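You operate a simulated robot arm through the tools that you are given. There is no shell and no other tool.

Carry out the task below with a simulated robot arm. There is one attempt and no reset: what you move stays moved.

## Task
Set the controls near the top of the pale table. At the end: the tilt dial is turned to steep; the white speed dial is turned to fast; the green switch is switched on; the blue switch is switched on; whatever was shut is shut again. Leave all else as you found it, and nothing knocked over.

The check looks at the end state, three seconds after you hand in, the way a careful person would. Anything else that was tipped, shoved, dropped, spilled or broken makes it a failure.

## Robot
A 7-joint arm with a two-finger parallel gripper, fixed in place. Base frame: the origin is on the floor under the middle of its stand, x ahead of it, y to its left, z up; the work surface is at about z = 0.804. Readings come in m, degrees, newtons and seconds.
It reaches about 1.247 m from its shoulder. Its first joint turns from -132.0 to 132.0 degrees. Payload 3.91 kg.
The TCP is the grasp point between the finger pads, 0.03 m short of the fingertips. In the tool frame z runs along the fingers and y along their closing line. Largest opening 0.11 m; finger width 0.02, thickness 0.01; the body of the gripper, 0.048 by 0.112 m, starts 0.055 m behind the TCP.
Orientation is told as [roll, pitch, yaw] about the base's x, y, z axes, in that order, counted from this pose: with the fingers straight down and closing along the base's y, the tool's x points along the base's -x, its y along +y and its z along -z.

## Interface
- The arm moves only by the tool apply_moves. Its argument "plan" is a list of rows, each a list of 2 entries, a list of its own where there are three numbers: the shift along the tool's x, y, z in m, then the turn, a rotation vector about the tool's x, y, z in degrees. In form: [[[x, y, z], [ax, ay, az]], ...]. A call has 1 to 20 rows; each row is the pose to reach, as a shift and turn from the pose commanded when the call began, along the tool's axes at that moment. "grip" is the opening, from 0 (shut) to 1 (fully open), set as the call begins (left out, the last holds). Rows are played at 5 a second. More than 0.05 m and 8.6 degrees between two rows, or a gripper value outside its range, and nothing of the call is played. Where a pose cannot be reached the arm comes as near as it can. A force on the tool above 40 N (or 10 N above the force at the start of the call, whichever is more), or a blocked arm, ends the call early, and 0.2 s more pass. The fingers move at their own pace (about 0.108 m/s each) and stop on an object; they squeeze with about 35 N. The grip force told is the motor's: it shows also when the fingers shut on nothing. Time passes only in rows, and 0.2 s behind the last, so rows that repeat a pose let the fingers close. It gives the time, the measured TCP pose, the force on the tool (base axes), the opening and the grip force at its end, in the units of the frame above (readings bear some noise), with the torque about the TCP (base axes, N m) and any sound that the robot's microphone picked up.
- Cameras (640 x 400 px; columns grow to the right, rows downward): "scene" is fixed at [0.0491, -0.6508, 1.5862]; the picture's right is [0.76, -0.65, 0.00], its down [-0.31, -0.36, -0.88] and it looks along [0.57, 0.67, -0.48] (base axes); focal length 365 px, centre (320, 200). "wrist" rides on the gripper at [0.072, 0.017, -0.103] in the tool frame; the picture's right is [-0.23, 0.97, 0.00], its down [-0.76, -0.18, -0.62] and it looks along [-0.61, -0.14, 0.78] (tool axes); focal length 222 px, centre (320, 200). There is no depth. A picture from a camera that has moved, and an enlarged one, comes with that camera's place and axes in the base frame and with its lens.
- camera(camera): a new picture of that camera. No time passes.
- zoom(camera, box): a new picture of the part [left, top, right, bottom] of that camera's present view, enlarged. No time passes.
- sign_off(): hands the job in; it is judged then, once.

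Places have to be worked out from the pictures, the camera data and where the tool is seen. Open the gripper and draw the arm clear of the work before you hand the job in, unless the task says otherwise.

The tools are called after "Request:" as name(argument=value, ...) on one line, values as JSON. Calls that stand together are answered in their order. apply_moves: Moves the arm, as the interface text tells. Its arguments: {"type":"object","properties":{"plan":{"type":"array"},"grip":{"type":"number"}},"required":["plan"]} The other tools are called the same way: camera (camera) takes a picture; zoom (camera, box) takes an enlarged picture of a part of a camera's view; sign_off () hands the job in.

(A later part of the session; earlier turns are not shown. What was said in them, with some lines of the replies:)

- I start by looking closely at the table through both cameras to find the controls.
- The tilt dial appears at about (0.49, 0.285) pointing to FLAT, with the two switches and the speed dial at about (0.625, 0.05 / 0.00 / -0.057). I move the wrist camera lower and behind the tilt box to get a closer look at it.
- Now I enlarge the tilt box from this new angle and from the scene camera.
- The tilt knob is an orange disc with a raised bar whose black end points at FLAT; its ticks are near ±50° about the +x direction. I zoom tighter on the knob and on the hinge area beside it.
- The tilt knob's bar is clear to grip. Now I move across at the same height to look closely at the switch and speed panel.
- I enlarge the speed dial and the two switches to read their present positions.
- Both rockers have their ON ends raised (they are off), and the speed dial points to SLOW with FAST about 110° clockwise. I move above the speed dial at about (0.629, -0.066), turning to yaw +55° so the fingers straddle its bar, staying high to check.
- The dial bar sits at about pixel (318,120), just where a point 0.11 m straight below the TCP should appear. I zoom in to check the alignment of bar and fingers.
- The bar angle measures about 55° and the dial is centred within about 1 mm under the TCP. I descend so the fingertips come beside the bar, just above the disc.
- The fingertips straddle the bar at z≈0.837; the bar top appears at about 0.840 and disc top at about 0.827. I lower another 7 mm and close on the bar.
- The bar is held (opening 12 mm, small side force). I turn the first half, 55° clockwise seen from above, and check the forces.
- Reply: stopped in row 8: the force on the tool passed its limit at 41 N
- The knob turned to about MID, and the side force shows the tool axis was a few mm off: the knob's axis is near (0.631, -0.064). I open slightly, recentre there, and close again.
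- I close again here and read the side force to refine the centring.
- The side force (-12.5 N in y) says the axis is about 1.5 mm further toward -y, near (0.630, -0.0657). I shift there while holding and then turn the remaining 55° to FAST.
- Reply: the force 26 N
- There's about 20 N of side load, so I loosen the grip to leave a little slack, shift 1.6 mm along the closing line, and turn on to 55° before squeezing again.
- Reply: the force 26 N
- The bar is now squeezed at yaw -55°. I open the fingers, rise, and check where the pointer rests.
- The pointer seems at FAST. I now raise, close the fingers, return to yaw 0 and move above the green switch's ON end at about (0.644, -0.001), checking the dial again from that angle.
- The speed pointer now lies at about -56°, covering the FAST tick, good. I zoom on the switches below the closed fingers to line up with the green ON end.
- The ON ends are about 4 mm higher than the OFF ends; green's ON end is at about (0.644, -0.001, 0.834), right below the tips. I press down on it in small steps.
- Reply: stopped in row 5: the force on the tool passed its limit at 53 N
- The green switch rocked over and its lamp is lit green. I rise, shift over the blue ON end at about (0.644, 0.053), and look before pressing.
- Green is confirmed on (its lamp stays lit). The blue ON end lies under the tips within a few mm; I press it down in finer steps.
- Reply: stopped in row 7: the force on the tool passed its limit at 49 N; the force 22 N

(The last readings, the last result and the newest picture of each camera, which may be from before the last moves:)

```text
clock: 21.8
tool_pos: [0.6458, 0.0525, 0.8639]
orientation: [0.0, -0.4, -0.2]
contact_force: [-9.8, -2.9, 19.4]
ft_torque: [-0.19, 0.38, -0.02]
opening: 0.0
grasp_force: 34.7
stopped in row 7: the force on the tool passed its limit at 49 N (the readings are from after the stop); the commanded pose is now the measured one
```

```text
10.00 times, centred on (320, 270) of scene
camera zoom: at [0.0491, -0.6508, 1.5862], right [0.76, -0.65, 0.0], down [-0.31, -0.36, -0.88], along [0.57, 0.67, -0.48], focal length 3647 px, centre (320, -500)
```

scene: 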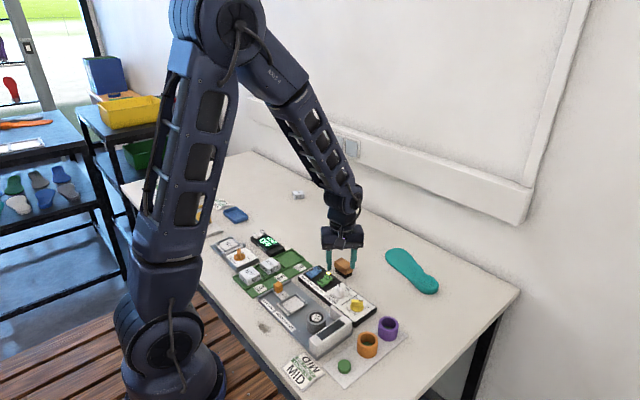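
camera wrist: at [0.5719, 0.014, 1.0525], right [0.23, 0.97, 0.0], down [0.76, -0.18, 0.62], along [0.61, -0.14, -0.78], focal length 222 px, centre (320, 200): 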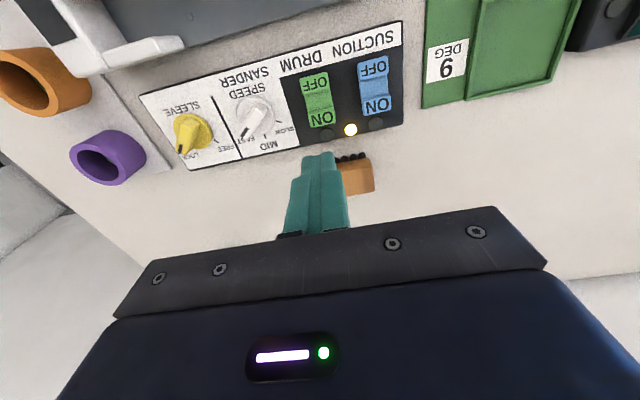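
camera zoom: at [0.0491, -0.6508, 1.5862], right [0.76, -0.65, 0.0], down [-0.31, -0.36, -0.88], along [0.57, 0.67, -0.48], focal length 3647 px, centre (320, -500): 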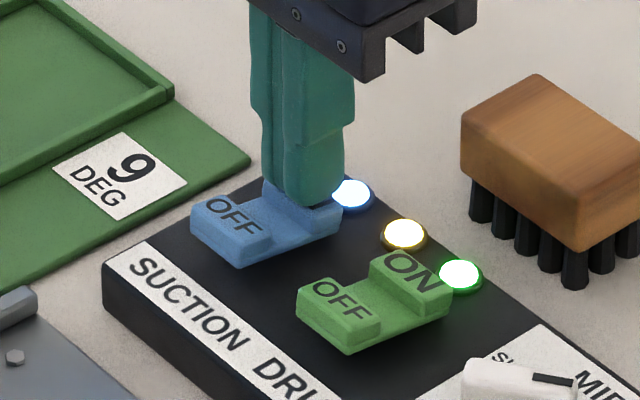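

The blue lamp is lit, so the blue switch is on. I rise and travel to above the tilt dial at about (0.491, 0.285), turning to yaw +55° and opening the fingers to 55 mm.

Request:
apply_moves(plan=[[[0, 0, -0.02], [0, 0, 0]], [[0, 0, -0.055], [0, 0, 0]], [[0, 0, -0.086], [0, 0, 0]], [[0.019, 0.029, -0.086], [0, 0, -6.9]], [[0.039, 0.058, -0.086], [0, 0, -13.8]], [[0.058, 0.087, -0.086], [0, 0, -20.7]], [[0.077, 0.116, -0.086], [0, 0, -27.6]], [[0.097, 0.145, -0.086], [0, 0, -34.5]], [[0.116, 0.174, -0.086], [0, 0, -41.4]], [[0.136, 0.203, -0.086], [0, 0, -48.2]], [[0.155, 0.2325, -0.086], [0, 0, -55]], [[0.155, 0.2325, -0.086], [0, 0, -55]]], grip=0.5)

Request:
camera(camera="wrist")

Request:
camera(camera="scene")

Request:
zoom(camera="wrist", box=[270, 70, 370, 150])

```text
clock: 24.4
tool_pos: [0.4915, 0.2857, 0.9509]
orientation: [-0.2, -0.2, 54.9]
contact_force: [0.1, -1.0, 0.4]
ft_torque: [0.04, 0.04, -0.02]
opening: 0.055
grasp_force: 0.0
```

```text
taken
camera wrist: at [0.4349, 0.2342, 1.0532], right [-0.67, 0.75, 0.0], down [0.58, 0.52, 0.63], along [0.47, 0.42, -0.78], focal length 222 px, centre (320, 200)
```

wrist: 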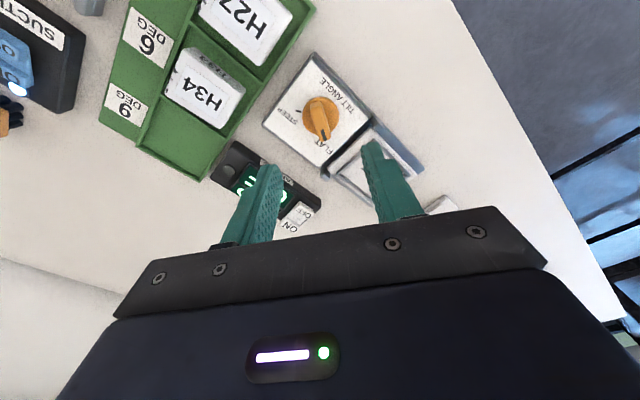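

```text
taken
```

scene: 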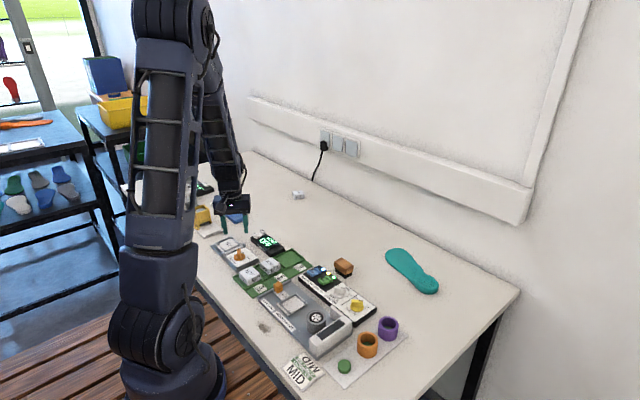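

```text
5.00 times, centred on (320, 110) of wrist
camera zoom: at [0.4349, 0.2342, 1.0532], right [-0.67, 0.75, 0.0], down [0.58, 0.52, 0.63], along [0.47, 0.42, -0.78], focal length 1111 px, centre (320, 650)
```

zoom: 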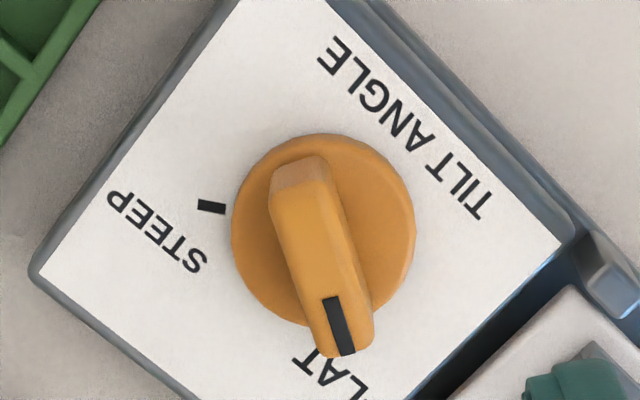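

The tilt bar also sits at 55° and is centred within about 1–2 mm. I make a small correction and descend to just above gripping height to check.

Request:
apply_moves(plan=[[[0.0012, 0.0004, 0.02], [0, 0, 0]], [[0.0012, 0.0004, 0.045], [0, 0, 0]], [[0.0012, 0.0004, 0.065], [0, 0, 0]], [[0.0012, 0.0004, 0.075], [0, 0, 0]], [[0.0012, 0.0004, 0.083], [0, 0, 0]], [[0.0012, 0.0004, 0.083], [0, 0, 0]]])

Request:
zoom(camera="wrist", box=[220, 80, 420, 220])

Request:
zoom(camera="scene", box=[205, 220, 285, 280])

```text
clock: 25.8
tool_pos: [0.4914, 0.2846, 0.8667]
orientation: [-0.3, -0.2, 54.9]
contact_force: [-0.6, -0.4, 0.4]
ft_torque: [-0.02, 0.0, 0.05]
opening: 0.055
grasp_force: 0.1
```

```text
2.86 times, centred on (320, 150) of wrist
camera zoom: at [0.4337, 0.2348, 0.9684], right [-0.67, 0.75, 0.0], down [0.58, 0.52, 0.63], along [0.47, 0.42, -0.78], focal length 635 px, centre (320, 343)
```

zoom: 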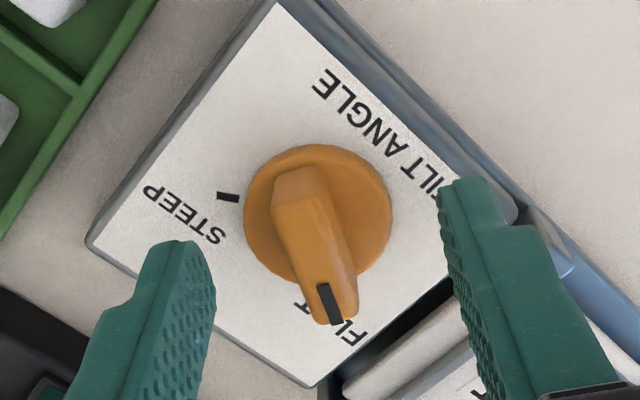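

```text
6.67 times, centred on (245, 250) of scene
camera zoom: at [0.0491, -0.6508, 1.5862], right [0.76, -0.65, 0.0], down [-0.31, -0.36, -0.88], along [0.57, 0.67, -0.48], focal length 2431 px, centre (820, -133)
```

zoom: 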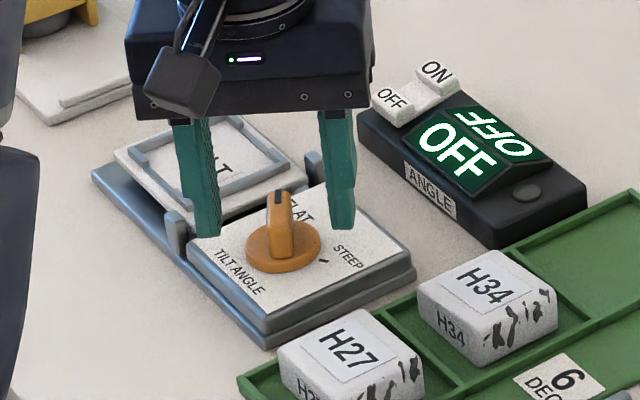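

Compared with the speed dial at the same height, this disc sits about 3 mm lower and the axis about 2–3 mm ahead. I correct, lower 9 mm, and close on the bar.

Request:
apply_moves(plan=[[[-0.0025, -0.001, 0.0], [0, 0, 0]], [[-0.0025, -0.001, 0.005], [0, 0, 0]], [[-0.0025, -0.001, 0.009], [0, 0, 0]]])

Request:
apply_moves(plan=[[[0, 0, 0], [0, 0, 0]], [[0, 0, 0], [0, 0, 0]], [[0, 0, 0], [0, 0, 0]], [[0, 0, 0], [0, 0, 0]]], grip=0.0)

Request:
zoom(camera="wrist", box=[220, 80, 420, 220])

```text
clock: 26.6
tool_pos: [0.4923, 0.2873, 0.8584]
orientation: [-0.3, -0.2, 54.9]
contact_force: [0.5, -0.1, 0.0]
ft_torque: [0.0, 0.0, 0.0]
opening: 0.055
grasp_force: 0.0
```

```text
clock: 27.6
tool_pos: [0.4923, 0.2878, 0.8567]
orientation: [-0.3, -0.3, 54.8]
contact_force: [-9.2, 6.5, -1.3]
ft_torque: [0.71, 0.55, -0.04]
opening: 0.0119
grasp_force: 44.6
```

```text
2.86 times, centred on (320, 150) of wrist
camera zoom: at [0.436, 0.2361, 0.9597], right [-0.67, 0.75, 0.0], down [0.58, 0.52, 0.63], along [0.47, 0.42, -0.78], focal length 635 px, centre (320, 343)
```

zoom: 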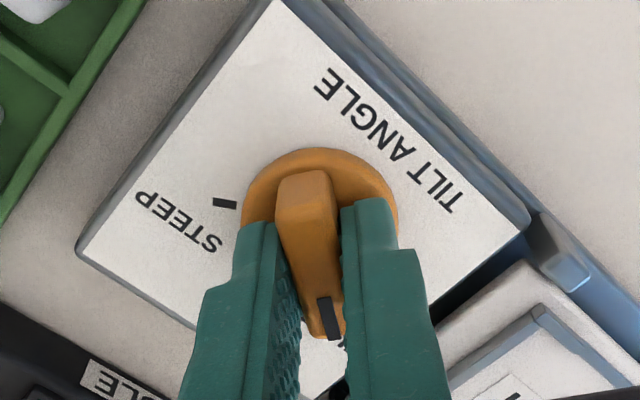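

The grip shows the axis about 1 mm off along the closing line. I loosen to a small slack, correct by about 1 mm, and turn the first 55° clockwise, then squeeze to read the side force.

Request:
apply_moves(plan=[[[0, 0, 0], [0, 0, 0]], [[0.0009, 0.001, 0], [0, 0, 0]], [[0.0009, 0.001, 0], [0, 0, 6.9]], [[0.0009, 0.001, 0], [0, 0, 13.8]], [[0.0009, 0.001, 0], [0, 0, 20.7]], [[0.0009, 0.001, 0], [0, 0, 27.6]], [[0.0009, 0.001, 0], [0, 0, 34.5]], [[0.0009, 0.001, 0], [0, 0, 41.4]], [[0.0009, 0.001, 0], [0, 0, 48.3]], [[0.0009, 0.001, 0], [0, 0, 55]]], grip=0.15)

Request:
apply_moves(plan=[[[0, 0, 0], [0, 0, 0]], [[0, 0, 0], [0, 0, 0]]], grip=0.0)

Request:
zoom(camera="wrist", box=[220, 80, 420, 220])

Request:
zoom(camera="scene", box=[205, 220, 285, 280])

```text
clock: 29.8
tool_pos: [0.4919, 0.286, 0.8585]
orientation: [0.1, -0.4, -0.2]
contact_force: [0.6, -0.3, 0.0]
ft_torque: [0.0, 0.0, -0.02]
opening: 0.0167
grasp_force: 0.1
```

```text
clock: 30.4
tool_pos: [0.4922, 0.286, 0.8598]
orientation: [0.2, -0.3, -0.2]
contact_force: [-0.5, 1.2, 1.7]
ft_torque: [-0.28, 0.24, 0.0]
opening: 0.0119
grasp_force: 45.1
```

```text
2.86 times, centred on (320, 150) of wrist
camera zoom: at [0.4187, 0.3022, 0.9611], right [0.23, 0.97, 0.0], down [0.76, -0.18, 0.63], along [0.61, -0.14, -0.78], focal length 635 px, centre (320, 343)
```

zoom: 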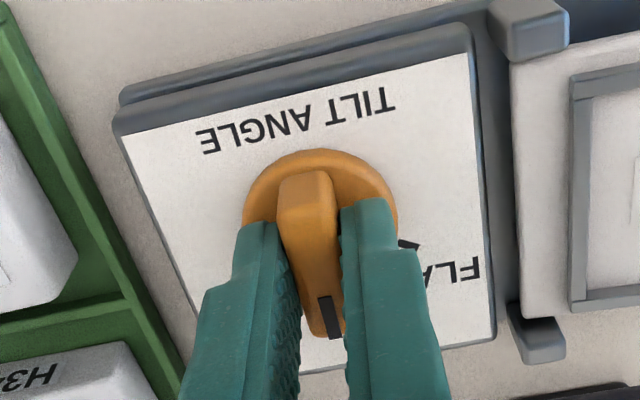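

```text
6.67 times, centred on (245, 250) of scene
camera zoom: at [0.0491, -0.6508, 1.5862], right [0.76, -0.65, 0.0], down [-0.31, -0.36, -0.88], along [0.57, 0.67, -0.48], focal length 2431 px, centre (820, -133)
```

zoom: 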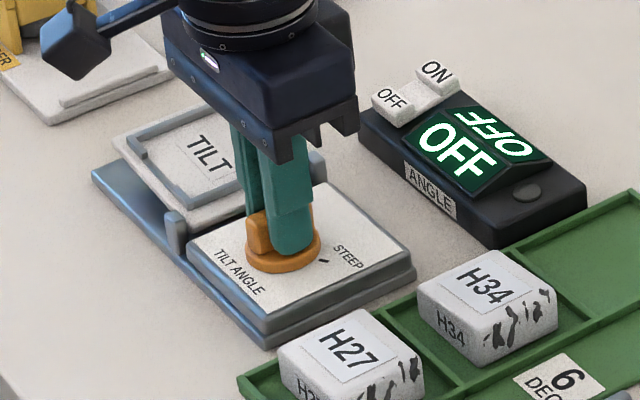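

The side force is almost zero, so the axis is well centred. I turn the remaining 55° with the bar held.

Request:
apply_moves(plan=[[[0, 0, 0], [0, 0, 6.9]], [[0, 0, 0], [0, 0, 13.8]], [[0, 0, 0], [0, 0, 20.7]], [[0, 0, 0], [0, 0, 27.6]], [[0, 0, 0], [0, 0, 34.5]], [[0, 0, 0], [0, 0, 41.4]], [[0, 0, 0], [0, 0, 48.3]], [[0, 0, 0], [0, 0, 55.5]]])

Request:
zoom(camera="wrist", box=[220, 80, 420, 220])

Request:
zoom(camera="scene", box=[205, 220, 285, 280])

```text
clock: 32.2
tool_pos: [0.4912, 0.2861, 0.8594]
orientation: [0.4, -0.2, -55.8]
contact_force: [12.2, 3.0, 12.1]
ft_torque: [-1.33, -0.26, 0.02]
opening: 0.0115
grasp_force: 44.6
```

```text
2.86 times, centred on (320, 150) of wrist
camera zoom: at [0.4642, 0.3544, 0.9614], right [0.93, 0.36, 0.01], down [0.28, -0.73, 0.62], along [0.23, -0.58, -0.78], focal length 635 px, centre (320, 343)
```

zoom: 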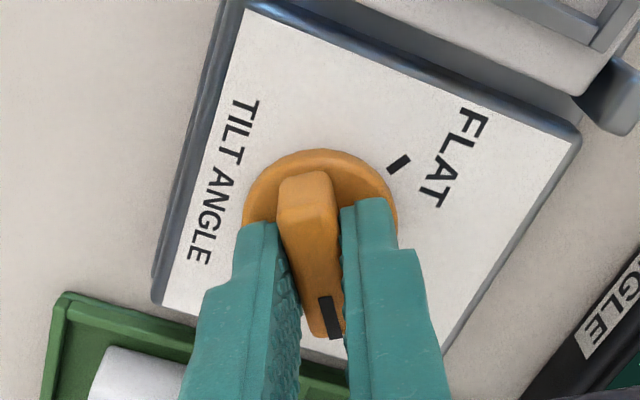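

```text
6.67 times, centred on (245, 250) of scene
camera zoom: at [0.0491, -0.6508, 1.5862], right [0.76, -0.65, 0.0], down [-0.31, -0.36, -0.88], along [0.57, 0.67, -0.48], focal length 2431 px, centre (820, -133)
```

zoom: 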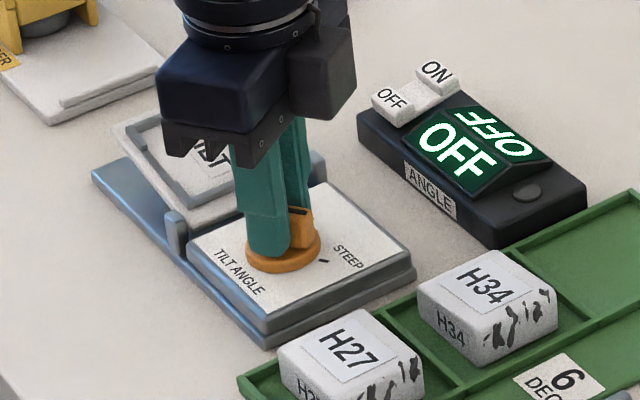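

The bar is now at about -55° pointing to STEEP, and the TILT plate beside it seems to be rising as designed. I open the fingers modestly and rise straight up, then check.

Request:
apply_moves(plan=[[[0, 0, 0], [0, 0, 0]], [[0, 0, 0], [0, 0, 0]], [[0, 0, -0.01], [0, 0, 0]], [[0, 0, -0.04], [0, 0, 0]], [[0, 0, -0.08], [0, 0, 0]], [[0, 0, -0.12], [0, 0, 0]]], grip=0.4)

Request:
zoom(camera="wrist", box=[240, 60, 400, 170])

Request:
zoom(camera="scene", box=[205, 220, 285, 280])

Request:
camera(camera="scene")

```text
clock: 33.6
tool_pos: [0.4907, 0.288, 0.9771]
orientation: [0.4, 0.1, -55.7]
contact_force: [1.0, 1.7, -0.4]
ft_torque: [-0.04, -0.02, -0.01]
opening: 0.044
grasp_force: 0.0
```

```text
3.64 times, centred on (320, 115) of wrist
camera zoom: at [0.4628, 0.3554, 1.0795], right [0.93, 0.36, 0.01], down [0.28, -0.73, 0.62], along [0.23, -0.58, -0.78], focal length 808 px, centre (320, 509)
```

zoom: 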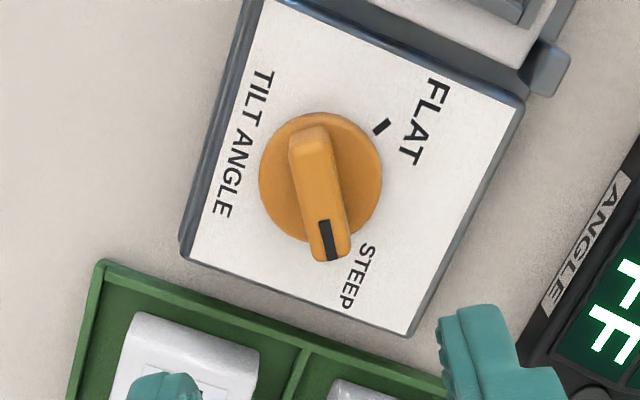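

```text
6.67 times, centred on (245, 250) of scene
camera zoom: at [0.0491, -0.6508, 1.5862], right [0.76, -0.65, 0.0], down [-0.31, -0.36, -0.88], along [0.57, 0.67, -0.48], focal length 2431 px, centre (820, -133)
```

zoom: 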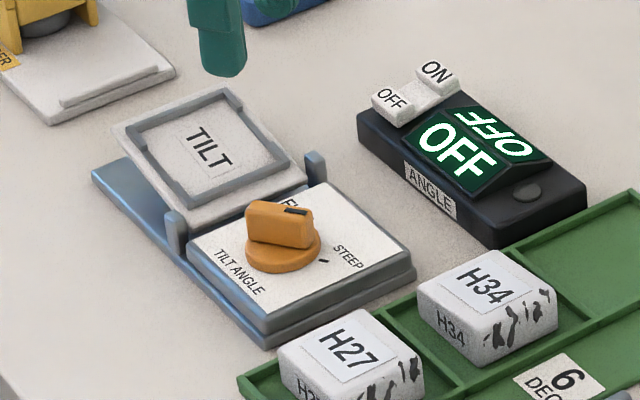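

```text
taken
```

scene: 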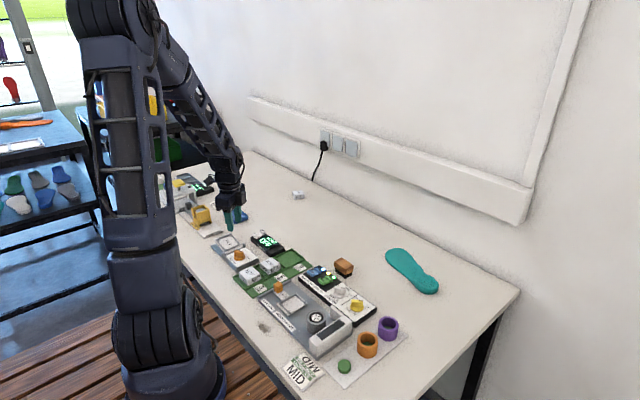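

The tilt pointer is at STEEP and its plate has tilted accordingly; the blocks and readout are undisturbed. I draw the arm back up to about its starting pose with the gripper open and inspect everything once more.

Request:
apply_moves(plan=[[[0, 0, -0.045], [0, 0, 0]], [[0, 0, -0.09], [0, 0, 0]], [[-0.0196, -0.0105, -0.103], [0, 0, -6.9]], [[-0.0392, -0.0211, -0.115], [0, 0, -13.9]], [[-0.0588, -0.0316, -0.128], [0, 0, -20.8]], [[-0.0784, -0.0422, -0.14], [0, 0, -27.8]], [[-0.098, -0.0527, -0.153], [0, 0, -34.7]], [[-0.1175, -0.0632, -0.165], [0, 0, -41.7]], [[-0.137, -0.0738, -0.178], [0, 0, -48.6]], [[-0.1567, -0.0843, -0.19], [0, 0, -55.6]], [[-0.1567, -0.0843, -0.19], [0, 0, -55.6]]], grip=1.0)

Request:
camera(camera="scene")

Request:
camera(camera="wrist")

Request:
zoom(camera="scene", box=[290, 250, 390, 320])

Request:
zoom(camera="scene", box=[205, 220, 295, 290])

Request:
zoom(camera="wrist", box=[190, 100, 350, 190])

```text
clock: 36.0
tool_pos: [0.5085, 0.109, 1.1661]
orientation: [0.0, -0.3, 0.0]
contact_force: [-1.3, 0.2, -0.2]
ft_torque: [0.02, -0.01, 0.0]
opening: 0.11
grasp_force: 0.1
```

```text
taken
```

scene: 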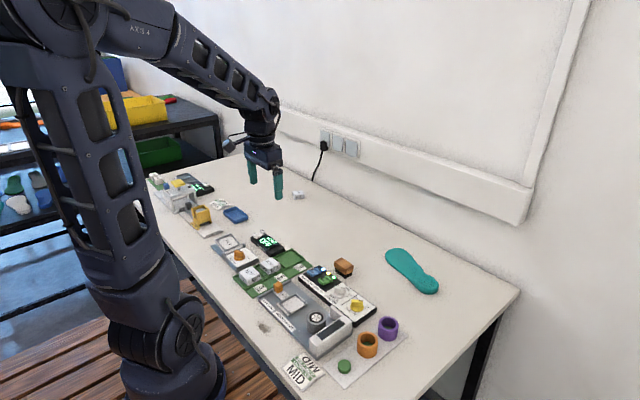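

```text
taken
camera wrist: at [0.4357, 0.1248, 1.2693], right [0.23, 0.97, 0.0], down [0.76, -0.18, 0.63], along [0.61, -0.14, -0.78], focal length 222 px, centre (320, 200)
```

wrist: 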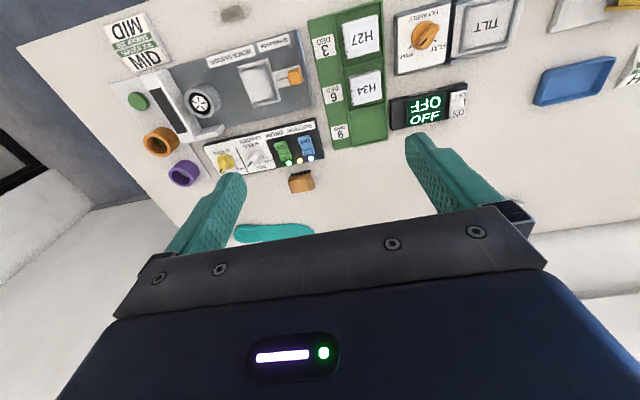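

```text
5.71 times, centred on (340, 285) of scene
camera zoom: at [0.0491, -0.6508, 1.5862], right [0.76, -0.65, 0.0], down [-0.31, -0.36, -0.88], along [0.57, 0.67, -0.48], focal length 2084 px, centre (206, -286)
```

zoom: 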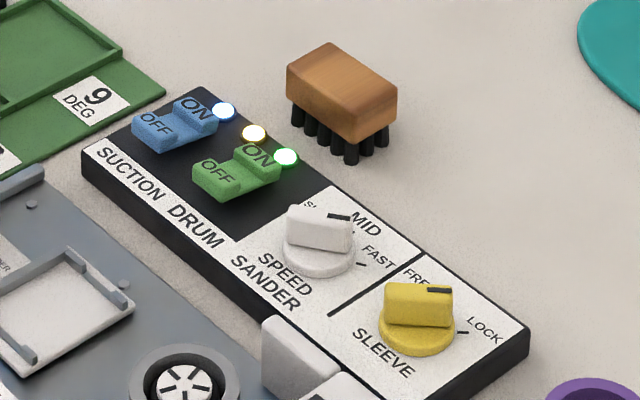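

```text
5.71 times, centred on (250, 255) of scene
camera zoom: at [0.0491, -0.6508, 1.5862], right [0.76, -0.65, 0.0], down [-0.31, -0.36, -0.88], along [0.57, 0.67, -0.48], focal length 2084 px, centre (720, -114)
```

zoom: 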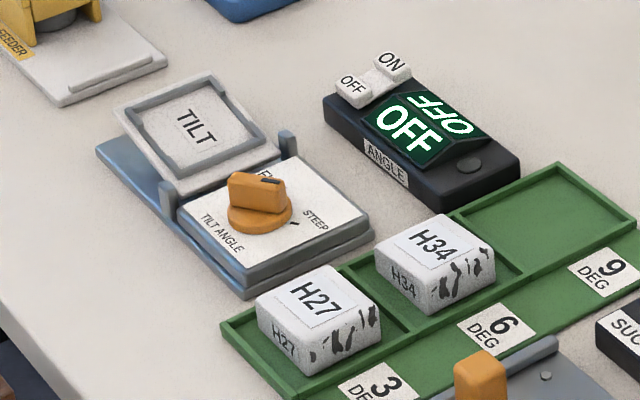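

```text
4.00 times, centred on (270, 145) of wrist
camera zoom: at [0.4357, 0.1248, 1.2693], right [0.23, 0.97, 0.0], down [0.76, -0.18, 0.63], along [0.61, -0.14, -0.78], focal length 888 px, centre (520, 420)
```

zoom: 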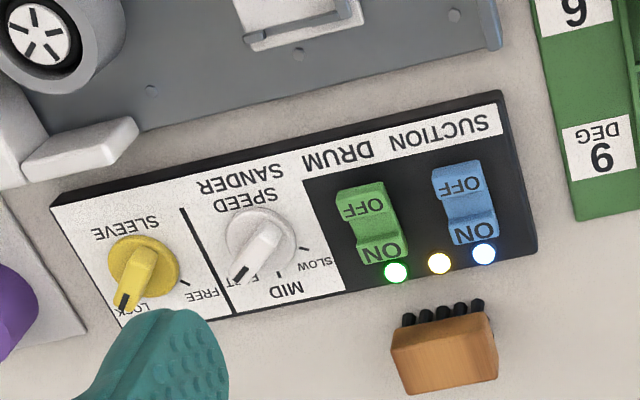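

Both switch lamps are lit, the speed pointer is at FAST, and the other items look unmoved. I do one last enlarged check of the two dial pointers.

Request:
zoom(camera="wrist", box=[385, 0, 465, 70])

Request:
zoom(camera="scene", box=[225, 240, 265, 270])

Request:
zoom(camera="scene", box=[325, 275, 365, 305])

```text
5.71 times, centred on (425, 35) of wrist
camera zoom: at [0.4357, 0.1248, 1.2693], right [0.23, 0.97, 0.0], down [0.76, -0.18, 0.63], along [0.61, -0.14, -0.78], focal length 1269 px, centre (-280, 1143)
```

zoom: 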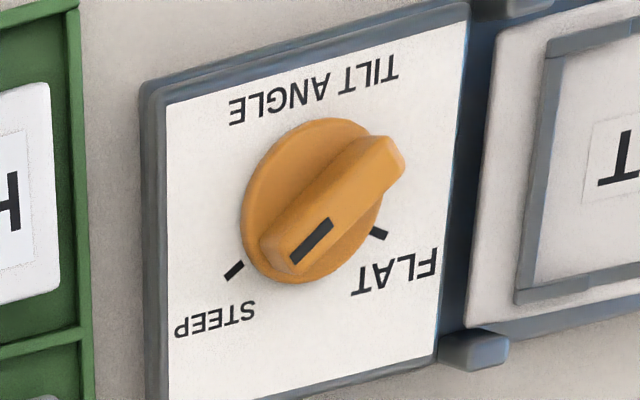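

```text
13.33 times, centred on (245, 255) of scene
camera zoom: at [0.0491, -0.6508, 1.5862], right [0.76, -0.65, 0.0], down [-0.31, -0.36, -0.88], along [0.57, 0.67, -0.48], focal length 4862 px, centre (1320, -533)
```

zoom: 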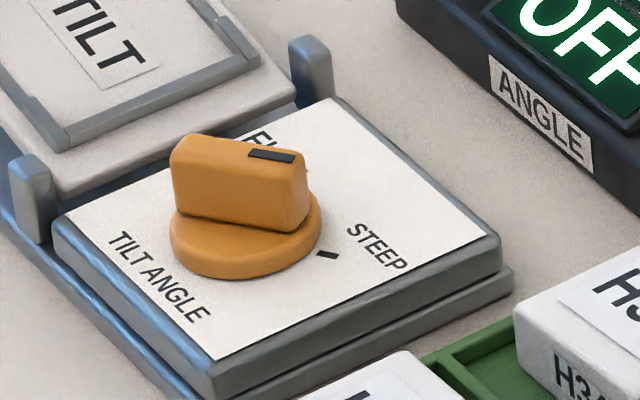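

```text
13.33 times, centred on (345, 290) of scene
camera zoom: at [0.0491, -0.6508, 1.5862], right [0.76, -0.65, 0.0], down [-0.31, -0.36, -0.88], along [0.57, 0.67, -0.48], focal length 4862 px, centre (-13, -1000)
```

zoom: 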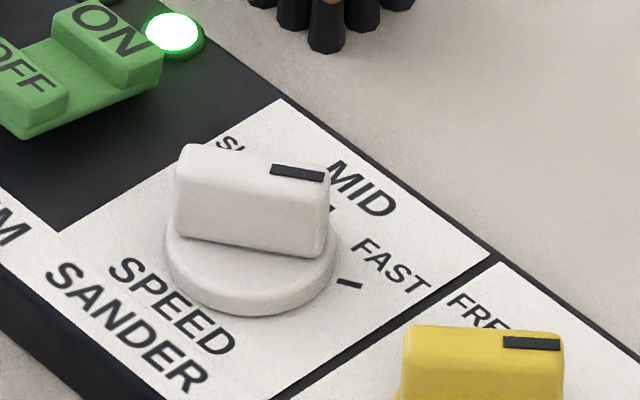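

Both pointers line up with their STEEP and FAST ticks. Both switches show ON with their lamps lit, nothing else was disturbed, and the arm is clear with the gripper open, so I hand the job in.

Request:
sign_off()

```text
The job is handed in.
```

All four controls are set, and I've handed the job in. I haven't seen the check's result.

- **Tilt dial:** it points at STEEP. The TILT plate beside it rose as the dial turned, which looks like how it is built to work.
- **White speed dial:** it points at FAST.
- **Green switch:** it is on, and its lamp is lit.
- **Blue switch:** it is on, and its lamp is lit.
- **Anything shut:** I found nothing closed over these controls and opened nothing, so there was nothing to shut again.

In the final pictures nothing else looked moved or knocked over. The arm is back near its starting pose with the gripper open.
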